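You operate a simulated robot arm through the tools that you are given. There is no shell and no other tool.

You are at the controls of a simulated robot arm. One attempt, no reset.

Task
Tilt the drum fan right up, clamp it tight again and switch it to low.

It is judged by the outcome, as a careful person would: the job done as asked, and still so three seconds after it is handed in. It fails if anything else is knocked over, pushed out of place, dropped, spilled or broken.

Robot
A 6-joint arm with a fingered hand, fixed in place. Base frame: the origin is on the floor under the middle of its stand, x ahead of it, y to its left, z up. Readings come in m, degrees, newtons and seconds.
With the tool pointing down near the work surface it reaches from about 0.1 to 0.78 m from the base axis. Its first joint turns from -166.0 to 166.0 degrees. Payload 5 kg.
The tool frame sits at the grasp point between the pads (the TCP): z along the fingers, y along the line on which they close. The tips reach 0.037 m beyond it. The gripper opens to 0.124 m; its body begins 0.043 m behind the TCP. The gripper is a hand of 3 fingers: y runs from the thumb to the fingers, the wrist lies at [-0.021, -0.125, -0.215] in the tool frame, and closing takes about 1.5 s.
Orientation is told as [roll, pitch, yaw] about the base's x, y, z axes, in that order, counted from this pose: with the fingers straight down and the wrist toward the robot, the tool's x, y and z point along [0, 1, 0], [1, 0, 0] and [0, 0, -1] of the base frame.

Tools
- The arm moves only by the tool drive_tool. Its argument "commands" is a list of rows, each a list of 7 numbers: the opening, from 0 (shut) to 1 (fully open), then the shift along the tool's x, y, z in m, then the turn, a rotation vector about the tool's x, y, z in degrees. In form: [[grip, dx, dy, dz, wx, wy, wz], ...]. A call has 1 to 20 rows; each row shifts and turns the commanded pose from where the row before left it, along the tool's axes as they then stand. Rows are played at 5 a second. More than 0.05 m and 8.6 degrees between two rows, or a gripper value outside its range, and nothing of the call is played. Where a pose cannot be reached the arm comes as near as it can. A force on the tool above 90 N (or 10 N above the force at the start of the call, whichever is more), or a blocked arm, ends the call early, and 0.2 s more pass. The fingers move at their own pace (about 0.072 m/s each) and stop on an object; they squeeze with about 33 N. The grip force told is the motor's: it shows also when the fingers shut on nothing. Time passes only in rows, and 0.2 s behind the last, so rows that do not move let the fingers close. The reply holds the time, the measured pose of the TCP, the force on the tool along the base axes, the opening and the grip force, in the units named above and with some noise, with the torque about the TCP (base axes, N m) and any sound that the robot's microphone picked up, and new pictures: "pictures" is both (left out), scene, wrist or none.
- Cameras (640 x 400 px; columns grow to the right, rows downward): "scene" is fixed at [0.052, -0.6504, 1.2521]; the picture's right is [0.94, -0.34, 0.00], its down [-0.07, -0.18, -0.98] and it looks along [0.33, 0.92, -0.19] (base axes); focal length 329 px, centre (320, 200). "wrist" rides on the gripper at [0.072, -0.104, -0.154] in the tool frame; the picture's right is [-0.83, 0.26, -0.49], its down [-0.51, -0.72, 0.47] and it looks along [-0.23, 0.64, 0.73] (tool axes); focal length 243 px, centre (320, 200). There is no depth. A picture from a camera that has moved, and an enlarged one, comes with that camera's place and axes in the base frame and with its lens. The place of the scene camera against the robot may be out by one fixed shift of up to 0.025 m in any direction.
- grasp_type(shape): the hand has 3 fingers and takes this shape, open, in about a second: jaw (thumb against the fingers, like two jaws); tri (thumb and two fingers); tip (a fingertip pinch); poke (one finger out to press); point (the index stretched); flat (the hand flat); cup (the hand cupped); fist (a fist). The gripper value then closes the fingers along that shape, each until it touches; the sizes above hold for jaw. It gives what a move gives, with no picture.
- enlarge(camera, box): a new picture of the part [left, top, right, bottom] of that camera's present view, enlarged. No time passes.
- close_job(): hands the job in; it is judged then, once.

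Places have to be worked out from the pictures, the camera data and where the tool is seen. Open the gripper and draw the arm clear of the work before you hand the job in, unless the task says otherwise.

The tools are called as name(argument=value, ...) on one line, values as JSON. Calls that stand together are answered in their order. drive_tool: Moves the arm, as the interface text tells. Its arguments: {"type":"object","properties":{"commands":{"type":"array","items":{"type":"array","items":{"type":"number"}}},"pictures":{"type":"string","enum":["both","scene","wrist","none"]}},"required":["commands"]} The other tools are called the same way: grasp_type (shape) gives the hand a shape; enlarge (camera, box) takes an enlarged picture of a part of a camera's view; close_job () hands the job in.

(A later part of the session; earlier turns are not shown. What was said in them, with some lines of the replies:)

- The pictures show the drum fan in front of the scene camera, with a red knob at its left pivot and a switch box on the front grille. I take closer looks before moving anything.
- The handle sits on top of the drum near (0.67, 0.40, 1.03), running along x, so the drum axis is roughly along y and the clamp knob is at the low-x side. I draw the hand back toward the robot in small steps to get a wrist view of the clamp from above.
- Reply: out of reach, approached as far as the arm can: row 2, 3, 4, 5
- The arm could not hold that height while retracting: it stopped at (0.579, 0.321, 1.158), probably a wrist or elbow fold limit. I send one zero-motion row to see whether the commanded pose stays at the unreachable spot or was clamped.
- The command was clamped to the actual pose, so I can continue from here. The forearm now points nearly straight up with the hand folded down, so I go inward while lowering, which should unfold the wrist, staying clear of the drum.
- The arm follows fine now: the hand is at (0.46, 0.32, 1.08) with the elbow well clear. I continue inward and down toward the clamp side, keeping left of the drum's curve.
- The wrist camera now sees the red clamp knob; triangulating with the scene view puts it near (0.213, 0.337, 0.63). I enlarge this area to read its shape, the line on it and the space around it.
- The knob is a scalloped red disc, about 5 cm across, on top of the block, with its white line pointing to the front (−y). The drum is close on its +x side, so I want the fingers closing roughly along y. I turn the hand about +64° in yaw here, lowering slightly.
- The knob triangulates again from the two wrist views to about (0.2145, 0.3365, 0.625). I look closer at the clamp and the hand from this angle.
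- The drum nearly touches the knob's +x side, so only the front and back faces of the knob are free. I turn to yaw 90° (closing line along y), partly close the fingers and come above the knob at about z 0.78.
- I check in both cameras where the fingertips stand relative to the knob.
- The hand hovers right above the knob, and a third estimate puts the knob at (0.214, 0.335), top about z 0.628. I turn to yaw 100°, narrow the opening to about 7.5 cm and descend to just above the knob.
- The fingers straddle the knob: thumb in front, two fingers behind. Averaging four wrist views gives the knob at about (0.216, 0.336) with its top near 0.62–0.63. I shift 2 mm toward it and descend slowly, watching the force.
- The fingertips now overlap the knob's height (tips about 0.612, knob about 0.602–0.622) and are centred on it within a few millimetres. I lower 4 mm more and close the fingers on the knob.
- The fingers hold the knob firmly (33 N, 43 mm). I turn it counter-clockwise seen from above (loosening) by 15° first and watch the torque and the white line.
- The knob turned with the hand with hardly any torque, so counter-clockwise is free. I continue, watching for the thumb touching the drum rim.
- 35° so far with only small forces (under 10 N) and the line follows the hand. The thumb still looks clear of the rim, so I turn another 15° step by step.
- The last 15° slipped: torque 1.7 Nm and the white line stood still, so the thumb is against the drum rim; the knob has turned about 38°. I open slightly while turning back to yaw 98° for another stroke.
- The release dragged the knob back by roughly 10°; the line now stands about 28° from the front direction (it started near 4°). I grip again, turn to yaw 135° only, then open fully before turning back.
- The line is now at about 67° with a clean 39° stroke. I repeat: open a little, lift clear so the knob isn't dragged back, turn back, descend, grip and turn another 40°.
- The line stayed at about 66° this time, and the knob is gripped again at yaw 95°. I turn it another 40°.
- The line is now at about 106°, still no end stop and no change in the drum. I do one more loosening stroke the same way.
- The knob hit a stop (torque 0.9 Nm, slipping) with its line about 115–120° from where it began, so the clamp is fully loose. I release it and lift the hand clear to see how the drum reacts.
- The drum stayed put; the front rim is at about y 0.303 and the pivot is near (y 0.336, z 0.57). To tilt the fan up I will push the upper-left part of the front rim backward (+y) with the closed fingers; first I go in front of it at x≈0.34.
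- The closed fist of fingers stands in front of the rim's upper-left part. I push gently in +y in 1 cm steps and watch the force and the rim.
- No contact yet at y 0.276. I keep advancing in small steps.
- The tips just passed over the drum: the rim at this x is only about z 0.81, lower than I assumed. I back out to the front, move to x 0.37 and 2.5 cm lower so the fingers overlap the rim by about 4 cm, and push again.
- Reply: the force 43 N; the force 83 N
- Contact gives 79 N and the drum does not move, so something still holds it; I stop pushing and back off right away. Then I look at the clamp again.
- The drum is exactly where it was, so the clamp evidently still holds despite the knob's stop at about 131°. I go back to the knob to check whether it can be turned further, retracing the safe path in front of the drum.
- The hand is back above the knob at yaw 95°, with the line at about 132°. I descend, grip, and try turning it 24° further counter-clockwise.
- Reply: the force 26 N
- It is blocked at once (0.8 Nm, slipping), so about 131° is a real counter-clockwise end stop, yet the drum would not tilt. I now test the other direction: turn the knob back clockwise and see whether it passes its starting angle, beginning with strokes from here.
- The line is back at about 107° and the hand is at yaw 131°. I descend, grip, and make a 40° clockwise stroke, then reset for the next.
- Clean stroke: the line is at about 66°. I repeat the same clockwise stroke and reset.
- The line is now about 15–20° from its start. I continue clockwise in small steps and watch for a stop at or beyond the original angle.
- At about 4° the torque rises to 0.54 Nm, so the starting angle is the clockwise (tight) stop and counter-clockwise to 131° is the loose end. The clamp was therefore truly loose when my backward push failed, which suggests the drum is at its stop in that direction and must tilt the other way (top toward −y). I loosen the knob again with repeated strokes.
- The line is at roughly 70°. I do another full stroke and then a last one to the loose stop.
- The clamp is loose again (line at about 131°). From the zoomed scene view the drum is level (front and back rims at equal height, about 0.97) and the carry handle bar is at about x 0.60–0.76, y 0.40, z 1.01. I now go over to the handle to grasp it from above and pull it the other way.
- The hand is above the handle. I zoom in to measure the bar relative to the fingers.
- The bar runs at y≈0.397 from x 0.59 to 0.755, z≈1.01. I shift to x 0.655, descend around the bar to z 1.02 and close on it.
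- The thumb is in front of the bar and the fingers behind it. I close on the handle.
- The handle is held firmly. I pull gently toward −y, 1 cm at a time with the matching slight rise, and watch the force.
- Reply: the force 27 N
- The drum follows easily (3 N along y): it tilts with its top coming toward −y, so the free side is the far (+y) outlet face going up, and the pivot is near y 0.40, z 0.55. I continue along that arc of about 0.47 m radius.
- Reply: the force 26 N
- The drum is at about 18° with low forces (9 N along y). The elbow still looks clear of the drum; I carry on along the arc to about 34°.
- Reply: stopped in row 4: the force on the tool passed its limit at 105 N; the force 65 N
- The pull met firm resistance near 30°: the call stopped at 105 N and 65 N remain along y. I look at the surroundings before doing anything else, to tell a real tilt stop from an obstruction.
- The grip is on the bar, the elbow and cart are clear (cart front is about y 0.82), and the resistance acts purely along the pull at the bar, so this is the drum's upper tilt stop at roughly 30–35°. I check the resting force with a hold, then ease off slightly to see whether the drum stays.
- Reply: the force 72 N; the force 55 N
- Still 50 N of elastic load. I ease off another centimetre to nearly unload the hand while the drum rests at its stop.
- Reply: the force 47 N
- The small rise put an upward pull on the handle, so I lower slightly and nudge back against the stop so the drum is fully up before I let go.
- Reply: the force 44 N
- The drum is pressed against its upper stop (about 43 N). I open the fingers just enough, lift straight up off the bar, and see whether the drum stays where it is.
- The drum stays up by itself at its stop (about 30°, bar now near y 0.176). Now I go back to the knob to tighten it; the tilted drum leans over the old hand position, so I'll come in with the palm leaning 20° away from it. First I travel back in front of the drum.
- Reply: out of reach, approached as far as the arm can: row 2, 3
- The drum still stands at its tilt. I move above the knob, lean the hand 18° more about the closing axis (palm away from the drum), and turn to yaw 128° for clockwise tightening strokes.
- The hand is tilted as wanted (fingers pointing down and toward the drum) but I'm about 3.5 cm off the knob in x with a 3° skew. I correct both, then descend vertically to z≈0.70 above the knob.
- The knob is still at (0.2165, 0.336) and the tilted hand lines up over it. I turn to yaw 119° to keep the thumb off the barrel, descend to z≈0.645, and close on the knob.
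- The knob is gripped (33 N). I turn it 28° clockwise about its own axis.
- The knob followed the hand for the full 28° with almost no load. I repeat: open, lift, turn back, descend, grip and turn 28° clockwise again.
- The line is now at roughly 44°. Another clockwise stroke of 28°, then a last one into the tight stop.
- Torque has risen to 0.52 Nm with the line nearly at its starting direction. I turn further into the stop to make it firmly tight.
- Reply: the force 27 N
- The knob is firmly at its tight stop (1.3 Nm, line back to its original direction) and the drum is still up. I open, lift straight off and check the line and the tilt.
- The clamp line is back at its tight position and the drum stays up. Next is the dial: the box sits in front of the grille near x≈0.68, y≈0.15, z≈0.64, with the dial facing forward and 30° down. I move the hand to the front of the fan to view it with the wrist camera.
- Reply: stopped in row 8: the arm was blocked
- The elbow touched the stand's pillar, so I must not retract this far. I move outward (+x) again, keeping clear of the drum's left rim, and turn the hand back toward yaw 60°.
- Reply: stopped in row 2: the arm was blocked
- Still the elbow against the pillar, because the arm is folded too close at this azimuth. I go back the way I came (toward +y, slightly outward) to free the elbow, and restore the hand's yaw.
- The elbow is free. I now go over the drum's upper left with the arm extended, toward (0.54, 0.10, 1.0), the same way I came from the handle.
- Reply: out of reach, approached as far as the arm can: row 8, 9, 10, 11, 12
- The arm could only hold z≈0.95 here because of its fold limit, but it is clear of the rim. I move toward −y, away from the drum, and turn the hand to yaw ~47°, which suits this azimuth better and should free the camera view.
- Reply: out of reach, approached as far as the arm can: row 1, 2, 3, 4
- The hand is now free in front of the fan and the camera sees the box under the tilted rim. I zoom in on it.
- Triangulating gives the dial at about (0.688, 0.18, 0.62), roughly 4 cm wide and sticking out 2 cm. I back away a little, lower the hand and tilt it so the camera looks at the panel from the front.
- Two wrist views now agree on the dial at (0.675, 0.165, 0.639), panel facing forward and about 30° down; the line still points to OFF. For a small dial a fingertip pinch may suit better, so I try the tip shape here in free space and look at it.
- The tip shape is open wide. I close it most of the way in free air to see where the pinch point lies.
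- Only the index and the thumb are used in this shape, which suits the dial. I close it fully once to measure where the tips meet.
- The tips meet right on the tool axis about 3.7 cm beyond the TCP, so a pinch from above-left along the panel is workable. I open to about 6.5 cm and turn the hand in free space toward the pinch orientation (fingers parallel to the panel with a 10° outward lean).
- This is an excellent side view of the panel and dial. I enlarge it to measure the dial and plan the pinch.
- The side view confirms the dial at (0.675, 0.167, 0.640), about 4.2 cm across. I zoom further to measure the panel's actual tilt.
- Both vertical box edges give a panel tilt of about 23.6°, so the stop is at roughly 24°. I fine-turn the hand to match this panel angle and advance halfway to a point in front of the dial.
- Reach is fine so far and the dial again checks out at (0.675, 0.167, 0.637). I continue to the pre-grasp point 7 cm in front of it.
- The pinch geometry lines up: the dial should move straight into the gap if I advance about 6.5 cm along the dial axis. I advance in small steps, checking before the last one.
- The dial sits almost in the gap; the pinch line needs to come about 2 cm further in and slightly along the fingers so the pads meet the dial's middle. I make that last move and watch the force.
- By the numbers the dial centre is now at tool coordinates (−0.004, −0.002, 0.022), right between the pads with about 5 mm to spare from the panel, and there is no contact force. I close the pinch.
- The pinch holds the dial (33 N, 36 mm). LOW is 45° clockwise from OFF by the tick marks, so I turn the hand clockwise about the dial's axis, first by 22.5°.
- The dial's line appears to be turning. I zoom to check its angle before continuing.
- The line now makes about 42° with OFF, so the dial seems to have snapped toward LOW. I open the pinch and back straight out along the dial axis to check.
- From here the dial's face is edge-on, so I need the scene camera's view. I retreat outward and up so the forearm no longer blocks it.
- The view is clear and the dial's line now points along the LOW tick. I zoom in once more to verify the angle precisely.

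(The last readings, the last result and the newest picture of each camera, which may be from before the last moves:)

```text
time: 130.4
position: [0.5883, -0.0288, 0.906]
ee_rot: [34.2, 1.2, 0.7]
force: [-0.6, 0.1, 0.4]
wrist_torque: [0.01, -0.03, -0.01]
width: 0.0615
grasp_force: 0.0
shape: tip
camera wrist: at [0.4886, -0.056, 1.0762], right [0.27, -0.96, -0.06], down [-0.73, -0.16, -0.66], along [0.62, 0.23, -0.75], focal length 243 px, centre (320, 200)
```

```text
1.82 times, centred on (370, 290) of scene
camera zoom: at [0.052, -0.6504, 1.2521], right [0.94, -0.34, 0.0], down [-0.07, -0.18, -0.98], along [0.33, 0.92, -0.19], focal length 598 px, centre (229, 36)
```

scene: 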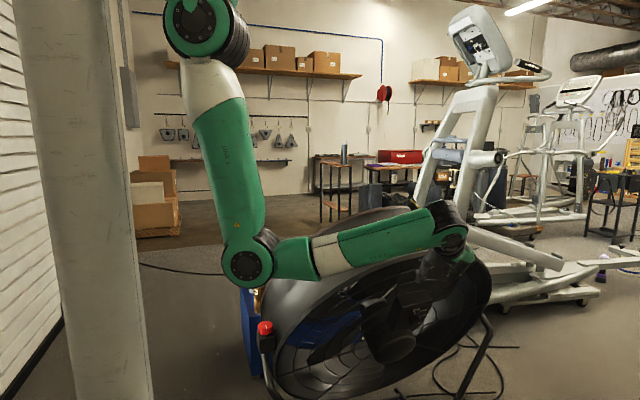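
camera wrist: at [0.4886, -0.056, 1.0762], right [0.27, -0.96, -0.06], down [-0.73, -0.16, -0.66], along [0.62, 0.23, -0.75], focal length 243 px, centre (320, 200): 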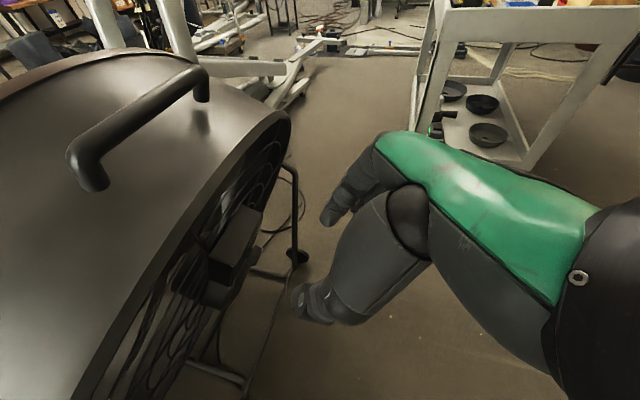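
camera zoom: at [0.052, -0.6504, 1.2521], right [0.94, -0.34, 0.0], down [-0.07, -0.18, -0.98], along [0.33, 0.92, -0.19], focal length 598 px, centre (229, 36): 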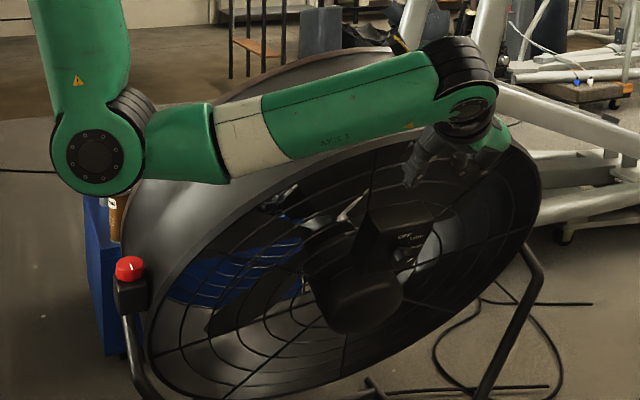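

With the tick marks as reference, the line sits at about 46–50° versus 45° for LOW, so the dial is on LOW; the drum is still fully tilted, the red clamp line is at its tight position, and the cart and cans are where they were. I open the hand and draw the arm back clear of the fan.

drive_tool(commands=[[0.8, -0.0232, -0.0206, -0.0283, 0, 0, 0], [1.0, -0.0232, -0.0206, -0.0283, 0, 0, 0], [1.0, -0.0232, -0.0206, -0.0283, 0, 0, 0], [1.0, -0.0232, -0.0206, -0.0283, 0, 0, 0], [1.0, -0.0232, -0.0206, -0.0283, 0, 0, 0]], pictures="both")

enlarge(camera="scene", box=[220, 180, 520, 400])

enlarge(camera="scene", box=[240, 300, 300, 360])

enlarge(camera="scene", box=[400, 295, 440, 335])

```text
time: 131.6
position: [0.4898, -0.2074, 0.9596]
ee_rot: [34.2, 1.0, 0.8]
force: [0.0, 0.6, 0.2]
wrist_torque: [-0.01, -0.02, 0.04]
width: 0.1238
grasp_force: 0.0
shape: tip
camera wrist: at [0.3892, -0.2354, 1.131], right [0.27, -0.96, -0.06], down [-0.73, -0.16, -0.66], along [0.62, 0.23, -0.75], focal length 243 px, centre (320, 200)
```

scene: 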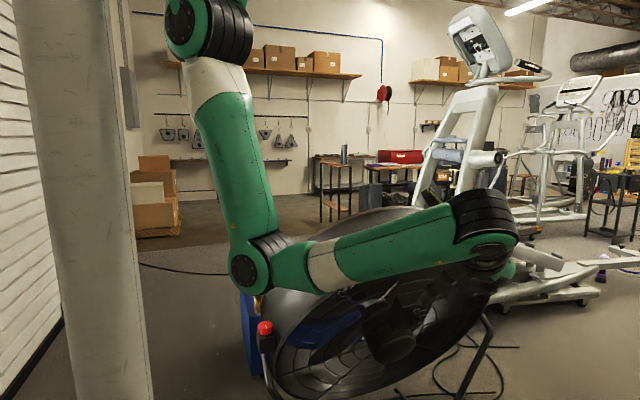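
wrist: 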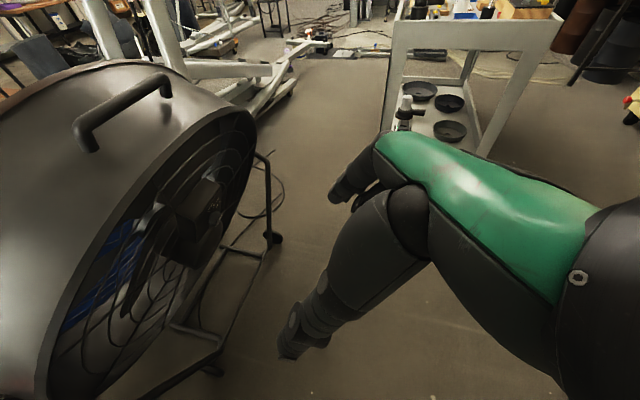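

```text
1.82 times, centred on (370, 290) of scene
camera zoom: at [0.052, -0.6504, 1.2521], right [0.94, -0.34, 0.0], down [-0.07, -0.18, -0.98], along [0.33, 0.92, -0.19], focal length 598 px, centre (229, 36)
```

zoom: 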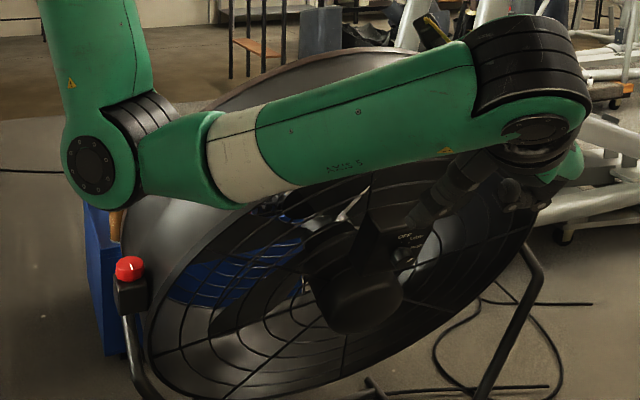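

```text
6.67 times, centred on (270, 330) of scene
camera zoom: at [0.052, -0.6504, 1.2521], right [0.94, -0.34, 0.0], down [-0.07, -0.18, -0.98], along [0.33, 0.92, -0.19], focal length 2194 px, centre (653, -667)
```

zoom: 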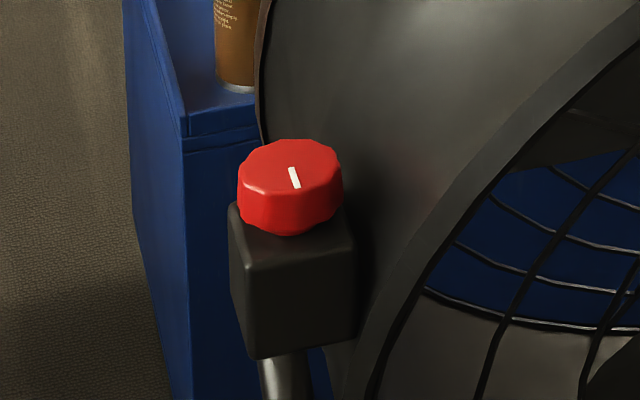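

```text
10.00 times, centred on (420, 315) of scene
camera zoom: at [0.052, -0.6504, 1.2521], right [0.94, -0.34, 0.0], down [-0.07, -0.18, -0.98], along [0.33, 0.92, -0.19], focal length 3290 px, centre (-680, -950)
```

zoom: 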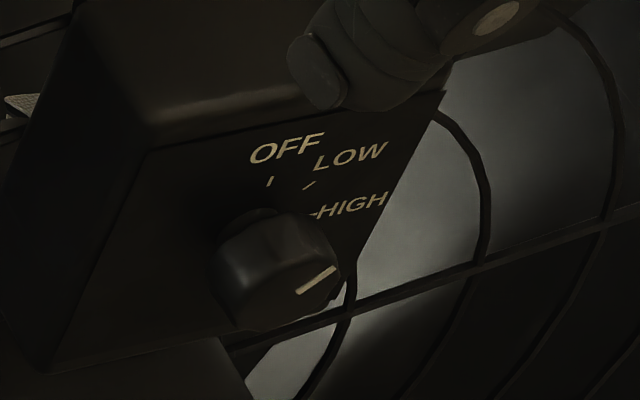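

The clamp line is identical to its original tight position, the drum stands at its upper stop, the dial is on LOW, and the cart and its contents are untouched. The hand is open and about 30 cm clear of the fan, so I hand the job in.

close_job()

```text
The job is handed in.
```

I tilted the fan up to its stop, clamped it tight again and turned the switch to LOW, then handed the job in. I have not seen a verdict.

- **Tilt:** With the clamp loose, the drum would not move backward (79 N had no effect). It tilted freely the other way until it hit a firm stop at about 24°. I took that as "right up". The control side now faces slightly down and the far side points up.
- **Clamp:** The red knob turns about 130° between its loose and tight stops. It is back at the tight stop, with its white line where it started. The drum stayed put while I worked on the switch.
- **Switch:** The dial's line points along the LOW mark. I did not see the blades clearly turning in the pictures, and no sound was reported, so I can't say whether the fan is actually running.
- **Surroundings:** The cart and its cans show no movement in the pictures. At one point the arm's elbow touched its own stand and stopped; nothing on the work was affected.

The hand is open and about 30 cm clear of the fan.
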